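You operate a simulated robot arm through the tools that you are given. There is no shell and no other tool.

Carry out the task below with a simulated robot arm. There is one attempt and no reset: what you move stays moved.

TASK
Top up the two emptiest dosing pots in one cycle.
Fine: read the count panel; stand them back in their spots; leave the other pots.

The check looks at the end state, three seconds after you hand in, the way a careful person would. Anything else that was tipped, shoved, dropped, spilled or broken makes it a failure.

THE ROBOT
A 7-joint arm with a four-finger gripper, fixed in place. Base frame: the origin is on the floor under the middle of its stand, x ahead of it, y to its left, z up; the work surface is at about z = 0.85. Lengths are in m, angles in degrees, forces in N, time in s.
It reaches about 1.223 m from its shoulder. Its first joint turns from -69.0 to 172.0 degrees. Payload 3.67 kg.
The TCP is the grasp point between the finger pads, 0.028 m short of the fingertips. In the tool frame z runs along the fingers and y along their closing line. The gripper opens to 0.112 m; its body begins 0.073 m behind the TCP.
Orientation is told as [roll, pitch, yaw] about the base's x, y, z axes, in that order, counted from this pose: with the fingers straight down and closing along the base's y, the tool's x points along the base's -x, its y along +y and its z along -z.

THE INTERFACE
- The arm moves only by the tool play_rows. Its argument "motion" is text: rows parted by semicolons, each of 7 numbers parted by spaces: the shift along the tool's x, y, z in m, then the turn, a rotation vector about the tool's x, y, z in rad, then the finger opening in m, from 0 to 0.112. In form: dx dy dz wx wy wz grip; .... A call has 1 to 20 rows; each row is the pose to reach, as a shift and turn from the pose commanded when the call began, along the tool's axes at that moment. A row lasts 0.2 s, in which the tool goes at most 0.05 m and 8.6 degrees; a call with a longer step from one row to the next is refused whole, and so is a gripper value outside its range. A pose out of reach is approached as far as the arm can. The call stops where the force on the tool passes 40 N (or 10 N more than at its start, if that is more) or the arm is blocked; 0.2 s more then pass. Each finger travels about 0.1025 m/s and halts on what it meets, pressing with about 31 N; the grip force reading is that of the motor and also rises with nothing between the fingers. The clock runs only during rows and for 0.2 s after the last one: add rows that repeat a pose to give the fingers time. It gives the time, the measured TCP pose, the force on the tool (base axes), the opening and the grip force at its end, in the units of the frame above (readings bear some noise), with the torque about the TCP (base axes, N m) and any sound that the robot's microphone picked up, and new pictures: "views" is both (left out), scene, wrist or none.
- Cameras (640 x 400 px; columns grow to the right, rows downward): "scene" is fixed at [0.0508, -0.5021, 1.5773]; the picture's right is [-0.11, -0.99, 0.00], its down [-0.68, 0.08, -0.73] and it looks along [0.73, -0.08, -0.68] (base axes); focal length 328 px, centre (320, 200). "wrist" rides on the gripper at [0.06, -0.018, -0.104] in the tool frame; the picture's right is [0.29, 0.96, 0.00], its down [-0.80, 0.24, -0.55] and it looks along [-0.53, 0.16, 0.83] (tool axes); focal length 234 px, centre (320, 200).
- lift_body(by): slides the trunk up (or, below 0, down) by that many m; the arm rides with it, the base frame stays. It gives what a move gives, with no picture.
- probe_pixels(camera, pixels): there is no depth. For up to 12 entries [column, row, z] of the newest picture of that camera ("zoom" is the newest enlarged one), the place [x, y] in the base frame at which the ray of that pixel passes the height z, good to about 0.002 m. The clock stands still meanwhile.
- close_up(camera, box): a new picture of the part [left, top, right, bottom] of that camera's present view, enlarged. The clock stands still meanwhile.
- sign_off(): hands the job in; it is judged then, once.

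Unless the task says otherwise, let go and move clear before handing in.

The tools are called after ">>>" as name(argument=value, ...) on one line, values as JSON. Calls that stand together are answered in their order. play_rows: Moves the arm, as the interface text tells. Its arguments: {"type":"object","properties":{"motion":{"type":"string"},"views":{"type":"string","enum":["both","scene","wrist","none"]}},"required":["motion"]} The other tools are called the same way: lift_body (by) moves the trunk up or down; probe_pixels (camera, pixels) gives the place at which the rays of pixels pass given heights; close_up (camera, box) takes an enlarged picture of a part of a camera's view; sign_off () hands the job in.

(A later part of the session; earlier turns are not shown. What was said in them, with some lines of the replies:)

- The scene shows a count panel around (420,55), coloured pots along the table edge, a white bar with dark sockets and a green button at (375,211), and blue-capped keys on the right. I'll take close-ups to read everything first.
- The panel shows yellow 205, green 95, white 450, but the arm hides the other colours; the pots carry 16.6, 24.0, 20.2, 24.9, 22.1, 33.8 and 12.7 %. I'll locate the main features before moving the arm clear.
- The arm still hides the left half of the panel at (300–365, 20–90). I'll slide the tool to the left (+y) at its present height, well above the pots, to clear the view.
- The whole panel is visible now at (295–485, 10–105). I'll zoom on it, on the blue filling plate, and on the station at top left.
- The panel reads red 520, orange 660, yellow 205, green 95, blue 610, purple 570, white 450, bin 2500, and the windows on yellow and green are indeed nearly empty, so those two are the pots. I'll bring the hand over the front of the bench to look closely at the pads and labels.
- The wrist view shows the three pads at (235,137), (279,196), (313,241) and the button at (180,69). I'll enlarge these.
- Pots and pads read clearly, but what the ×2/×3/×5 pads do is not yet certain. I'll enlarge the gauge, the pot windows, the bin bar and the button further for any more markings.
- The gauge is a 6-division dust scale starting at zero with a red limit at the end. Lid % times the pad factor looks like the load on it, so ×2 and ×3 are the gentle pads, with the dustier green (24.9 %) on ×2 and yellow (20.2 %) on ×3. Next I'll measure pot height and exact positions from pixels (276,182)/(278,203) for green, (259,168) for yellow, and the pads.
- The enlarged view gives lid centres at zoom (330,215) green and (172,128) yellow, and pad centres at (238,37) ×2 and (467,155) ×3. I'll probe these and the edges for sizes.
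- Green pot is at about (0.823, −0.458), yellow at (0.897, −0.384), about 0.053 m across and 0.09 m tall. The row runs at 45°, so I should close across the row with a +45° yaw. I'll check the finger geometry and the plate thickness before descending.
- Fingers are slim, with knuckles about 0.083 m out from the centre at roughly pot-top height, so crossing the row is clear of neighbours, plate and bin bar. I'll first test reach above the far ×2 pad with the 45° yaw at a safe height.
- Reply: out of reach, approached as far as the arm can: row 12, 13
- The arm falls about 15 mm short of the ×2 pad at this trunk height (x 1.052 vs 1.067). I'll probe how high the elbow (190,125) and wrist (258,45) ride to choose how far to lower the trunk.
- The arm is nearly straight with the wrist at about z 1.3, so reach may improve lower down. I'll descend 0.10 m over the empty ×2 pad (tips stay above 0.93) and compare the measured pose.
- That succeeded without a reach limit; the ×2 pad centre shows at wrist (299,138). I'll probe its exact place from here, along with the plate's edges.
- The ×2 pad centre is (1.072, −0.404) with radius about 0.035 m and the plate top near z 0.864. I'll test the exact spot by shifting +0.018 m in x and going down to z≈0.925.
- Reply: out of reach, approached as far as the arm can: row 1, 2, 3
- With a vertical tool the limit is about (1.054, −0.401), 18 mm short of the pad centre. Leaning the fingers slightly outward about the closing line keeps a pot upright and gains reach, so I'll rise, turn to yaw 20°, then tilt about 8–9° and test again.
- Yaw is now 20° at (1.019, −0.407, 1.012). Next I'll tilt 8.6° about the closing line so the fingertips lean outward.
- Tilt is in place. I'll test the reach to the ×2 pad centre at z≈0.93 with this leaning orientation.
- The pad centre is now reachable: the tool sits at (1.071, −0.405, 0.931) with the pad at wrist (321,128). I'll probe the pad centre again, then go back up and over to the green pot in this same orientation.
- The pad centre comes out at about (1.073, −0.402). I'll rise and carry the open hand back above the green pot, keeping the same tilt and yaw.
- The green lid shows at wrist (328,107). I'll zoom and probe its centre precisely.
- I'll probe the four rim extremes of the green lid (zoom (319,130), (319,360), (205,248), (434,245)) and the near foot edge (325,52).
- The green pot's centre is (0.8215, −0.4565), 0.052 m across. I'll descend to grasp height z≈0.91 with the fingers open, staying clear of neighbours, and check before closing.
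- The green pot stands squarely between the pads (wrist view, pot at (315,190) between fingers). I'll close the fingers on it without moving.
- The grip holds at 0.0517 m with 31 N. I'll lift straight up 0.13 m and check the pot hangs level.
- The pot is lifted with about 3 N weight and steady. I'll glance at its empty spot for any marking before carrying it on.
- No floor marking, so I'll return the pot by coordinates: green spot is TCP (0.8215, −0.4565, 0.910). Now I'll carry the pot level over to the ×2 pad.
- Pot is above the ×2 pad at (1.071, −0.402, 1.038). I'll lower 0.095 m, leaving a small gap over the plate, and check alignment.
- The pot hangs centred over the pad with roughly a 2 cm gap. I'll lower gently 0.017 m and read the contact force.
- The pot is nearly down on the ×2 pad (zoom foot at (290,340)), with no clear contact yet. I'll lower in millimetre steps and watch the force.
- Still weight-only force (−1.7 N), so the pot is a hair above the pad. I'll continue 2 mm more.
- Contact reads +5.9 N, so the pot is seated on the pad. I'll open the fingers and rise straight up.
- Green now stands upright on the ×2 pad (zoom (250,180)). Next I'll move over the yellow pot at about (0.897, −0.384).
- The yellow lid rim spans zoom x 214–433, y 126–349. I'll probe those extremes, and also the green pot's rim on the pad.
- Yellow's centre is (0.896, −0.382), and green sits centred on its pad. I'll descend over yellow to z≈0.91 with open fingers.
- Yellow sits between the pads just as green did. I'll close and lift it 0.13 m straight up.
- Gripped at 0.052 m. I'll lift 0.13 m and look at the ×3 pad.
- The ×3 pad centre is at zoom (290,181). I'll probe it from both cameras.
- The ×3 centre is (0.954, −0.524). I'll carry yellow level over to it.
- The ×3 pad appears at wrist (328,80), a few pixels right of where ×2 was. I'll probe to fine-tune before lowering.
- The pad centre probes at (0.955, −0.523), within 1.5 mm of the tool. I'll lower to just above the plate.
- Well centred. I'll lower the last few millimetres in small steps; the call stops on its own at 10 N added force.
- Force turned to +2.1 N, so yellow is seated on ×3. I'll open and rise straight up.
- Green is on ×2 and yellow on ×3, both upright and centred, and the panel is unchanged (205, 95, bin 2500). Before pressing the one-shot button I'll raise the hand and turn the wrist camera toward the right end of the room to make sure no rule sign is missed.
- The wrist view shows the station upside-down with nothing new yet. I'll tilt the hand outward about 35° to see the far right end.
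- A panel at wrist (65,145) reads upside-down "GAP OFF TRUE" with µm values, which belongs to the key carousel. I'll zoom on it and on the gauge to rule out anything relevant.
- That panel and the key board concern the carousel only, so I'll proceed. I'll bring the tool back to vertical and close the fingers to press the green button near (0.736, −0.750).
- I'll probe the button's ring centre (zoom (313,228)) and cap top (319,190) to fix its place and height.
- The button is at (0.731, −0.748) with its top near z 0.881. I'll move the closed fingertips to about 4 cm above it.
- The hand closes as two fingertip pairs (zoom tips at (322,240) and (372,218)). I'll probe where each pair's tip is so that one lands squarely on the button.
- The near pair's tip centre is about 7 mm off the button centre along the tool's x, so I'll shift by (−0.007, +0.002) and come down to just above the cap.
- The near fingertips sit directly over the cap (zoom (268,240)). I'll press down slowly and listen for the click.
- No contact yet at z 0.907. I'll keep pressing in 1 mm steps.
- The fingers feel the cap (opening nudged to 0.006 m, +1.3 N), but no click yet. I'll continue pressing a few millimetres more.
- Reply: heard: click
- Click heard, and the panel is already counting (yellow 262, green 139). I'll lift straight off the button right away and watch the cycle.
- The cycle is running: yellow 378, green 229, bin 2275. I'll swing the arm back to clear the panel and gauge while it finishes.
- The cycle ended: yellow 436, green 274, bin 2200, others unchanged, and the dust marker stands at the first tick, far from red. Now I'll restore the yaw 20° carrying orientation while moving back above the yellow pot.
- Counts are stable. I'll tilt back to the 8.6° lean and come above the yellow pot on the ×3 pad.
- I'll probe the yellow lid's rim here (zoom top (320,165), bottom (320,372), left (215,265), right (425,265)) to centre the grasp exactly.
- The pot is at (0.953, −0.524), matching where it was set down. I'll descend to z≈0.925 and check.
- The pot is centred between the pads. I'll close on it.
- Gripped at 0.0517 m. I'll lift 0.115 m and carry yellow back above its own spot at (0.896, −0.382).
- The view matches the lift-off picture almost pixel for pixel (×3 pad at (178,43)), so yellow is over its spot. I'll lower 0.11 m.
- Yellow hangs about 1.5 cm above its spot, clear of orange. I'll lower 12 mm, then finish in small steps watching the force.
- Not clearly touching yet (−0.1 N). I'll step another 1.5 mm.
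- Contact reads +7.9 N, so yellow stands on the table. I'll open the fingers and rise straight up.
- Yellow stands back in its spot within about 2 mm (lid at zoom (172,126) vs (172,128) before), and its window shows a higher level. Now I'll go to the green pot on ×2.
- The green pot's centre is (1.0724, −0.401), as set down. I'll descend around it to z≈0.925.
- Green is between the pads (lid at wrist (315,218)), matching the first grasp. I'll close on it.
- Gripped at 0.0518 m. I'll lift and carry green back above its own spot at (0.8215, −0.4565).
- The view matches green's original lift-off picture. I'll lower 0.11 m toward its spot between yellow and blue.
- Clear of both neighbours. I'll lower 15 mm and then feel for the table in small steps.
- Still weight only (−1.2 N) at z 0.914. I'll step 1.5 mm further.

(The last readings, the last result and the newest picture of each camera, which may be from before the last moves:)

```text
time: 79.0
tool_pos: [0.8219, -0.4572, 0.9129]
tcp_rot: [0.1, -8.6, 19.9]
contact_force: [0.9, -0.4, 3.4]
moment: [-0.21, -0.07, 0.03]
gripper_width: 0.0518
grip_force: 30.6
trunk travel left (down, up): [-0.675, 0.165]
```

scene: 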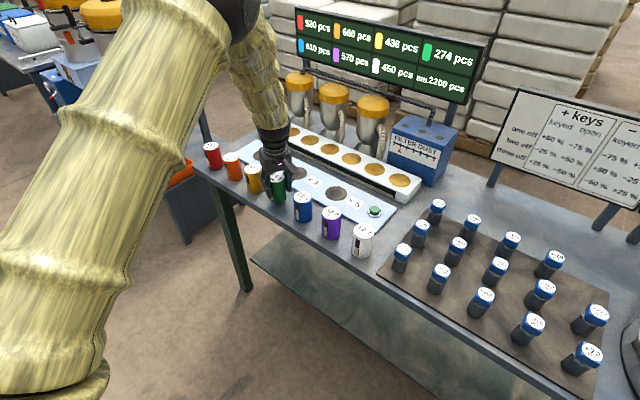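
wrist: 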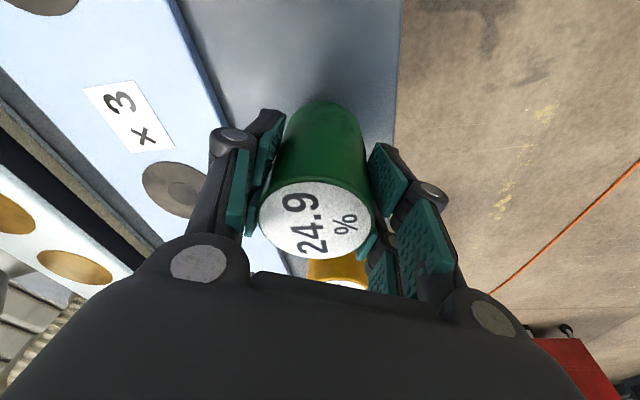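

Contact reads +3.4 N, so green stands on the table. I'll open the fingers and rise straight up.

>>> play_rows(motion="0 0 0 0 0 0 0.055; 0 0 0 0 0 0 0.075; 0 0 0 0 0 0 0.09; -0.0045 0 -0.0297 0 0 0 0.09; -0.009 0 -0.0593 0 0 0 0.09; -0.0135 0 -0.089 0 0 0 0.09; -0.0194 0 -0.1285 0 0 0 0.09; -0.0194 0 -0.1285 0 0 0 0.09", views="both")

>>> close_up(camera="scene", box=[235, 150, 315, 210])

```text
time: 80.8
tool_pos: [0.8214, -0.458, 1.0419]
tcp_rot: [0.0, -8.5, 19.9]
contact_force: [-0.3, -0.6, -0.4]
moment: [-0.01, 0.02, -0.04]
gripper_width: 0.0901
grip_force: 0.0
trunk travel left (down, up): [-0.675, 0.165]
```

scene: 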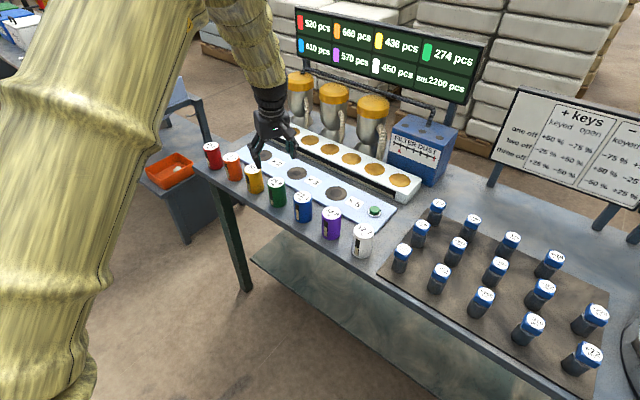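
wrist: 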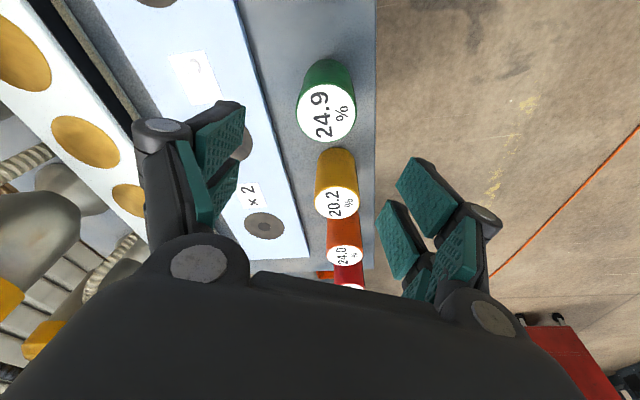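

```text
6.67 times, centred on (275, 180) of scene
```

zoom: 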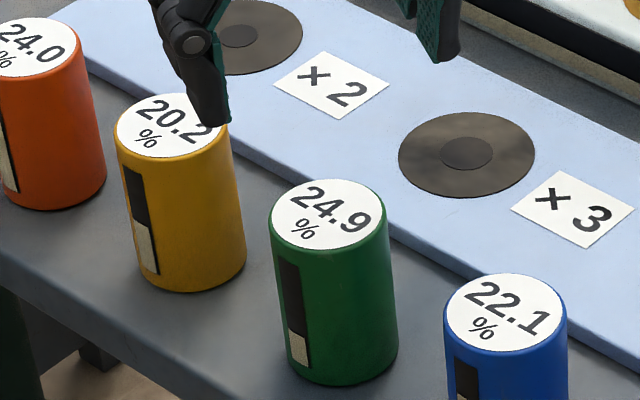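

Both pots are back in their spots within about 1–2 mm, with visibly higher windows, and the panel reads yellow 436, green 274. I'll move the hand up and clear, then check the whole scene.

>>> play_rows(motion="-0.006 0 -0.0396 0 0 0 0.09; 0.015 0.01 -0.07 0 0 0 0.09; 0.045 0.022 -0.1 0 0 0 0.09; 0.075 0.034 -0.125 0 0 0 0.09; 0.105 0.046 -0.15 0 0 0 0.09; 0.135 0.058 -0.17 0 0 0 0.09; 0.1619 0.0684 -0.1863 0 0 0 0.09; 0.1619 0.0684 -0.1863 0 0 0 0.09", views="both")

>>> close_up(camera="scene", box=[190, 110, 430, 260])

>>> close_up(camera="scene", box=[290, 5, 490, 180])

```text
time: 82.6
tool_pos: [0.6218, -0.455, 1.2022]
tcp_rot: [0.1, -8.5, 19.9]
contact_force: [-0.1, 0.0, 0.2]
moment: [0.02, 0.04, -0.01]
gripper_width: 0.0898
grip_force: 0.0
trunk travel left (down, up): [-0.675, 0.165]
```

scene: 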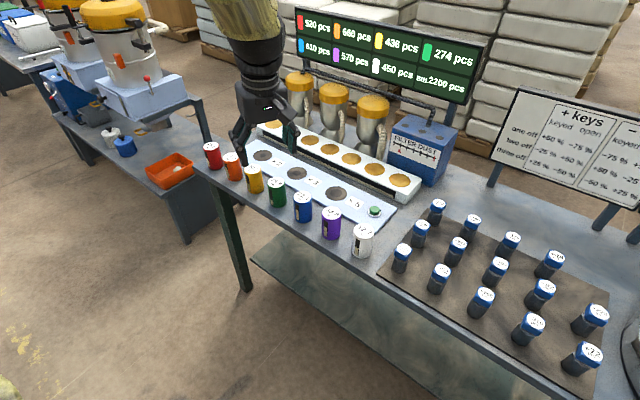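
wrist: 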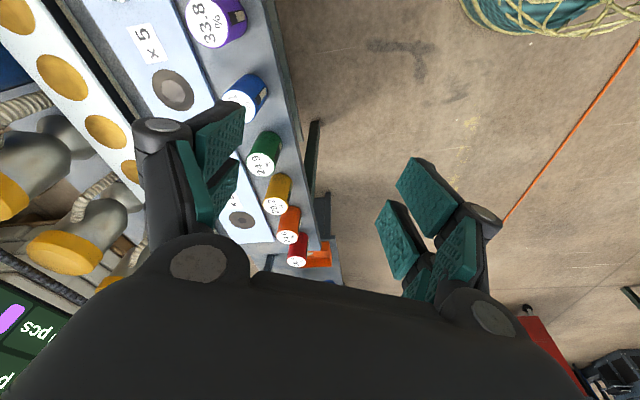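

```text
2.67 times, centred on (310, 185) of scene
```

zoom: 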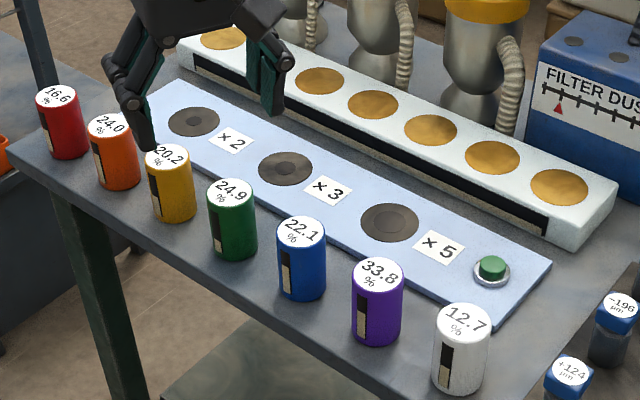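

```text
2.29 times, centred on (390, 92) of scene
```

zoom: 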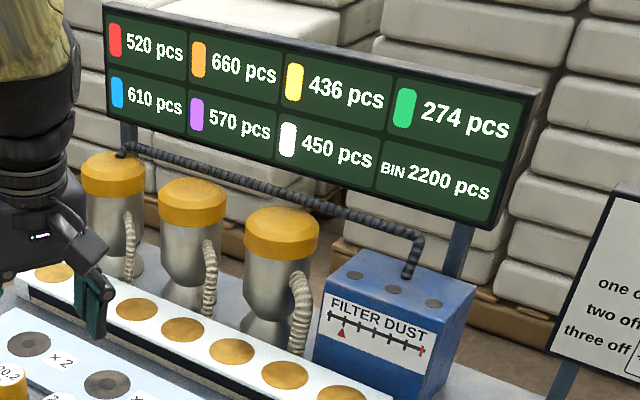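

All seven pots stand in their original row at zoom (62,120) to (460,350), and the pads are empty. Yellow has gone from 205 to 436 and green from 95 to 274 in the single cycle, with the dust marker far below red. The arm is clear, so I'm handing in.

>>> sign_off()

```text
The job is handed in.
```

I topped up the two emptiest pots, yellow and green, in one cycle. Both are back in their spots, to within about 2 mm.

| Pot | Pad used | Before | After |
|---|---|---|---|
| Yellow | ×3 | 205 pcs | 436 pcs |
| Green | ×2 | 95 pcs | 274 pcs |

- **Other pots:** I didn't touch them, and their counts on the panel are unchanged.
- **Machine:** the bin went from 2500 to 2200 pcs. The filter dust marker moved up one tick and is well short of the red mark. I saw nothing spilled or knocked over.
- **Pad choice:** nothing at the station said what ×2, ×3 and ×5 do. I avoided ×5 in case it overfilled a pot or drove up the filter dust. In the end the dust rose only one tick.
- **Levels still low:** green and yellow still have the lowest counts. The next lowest is white at 450. You asked for one cycle, so I didn't run another.
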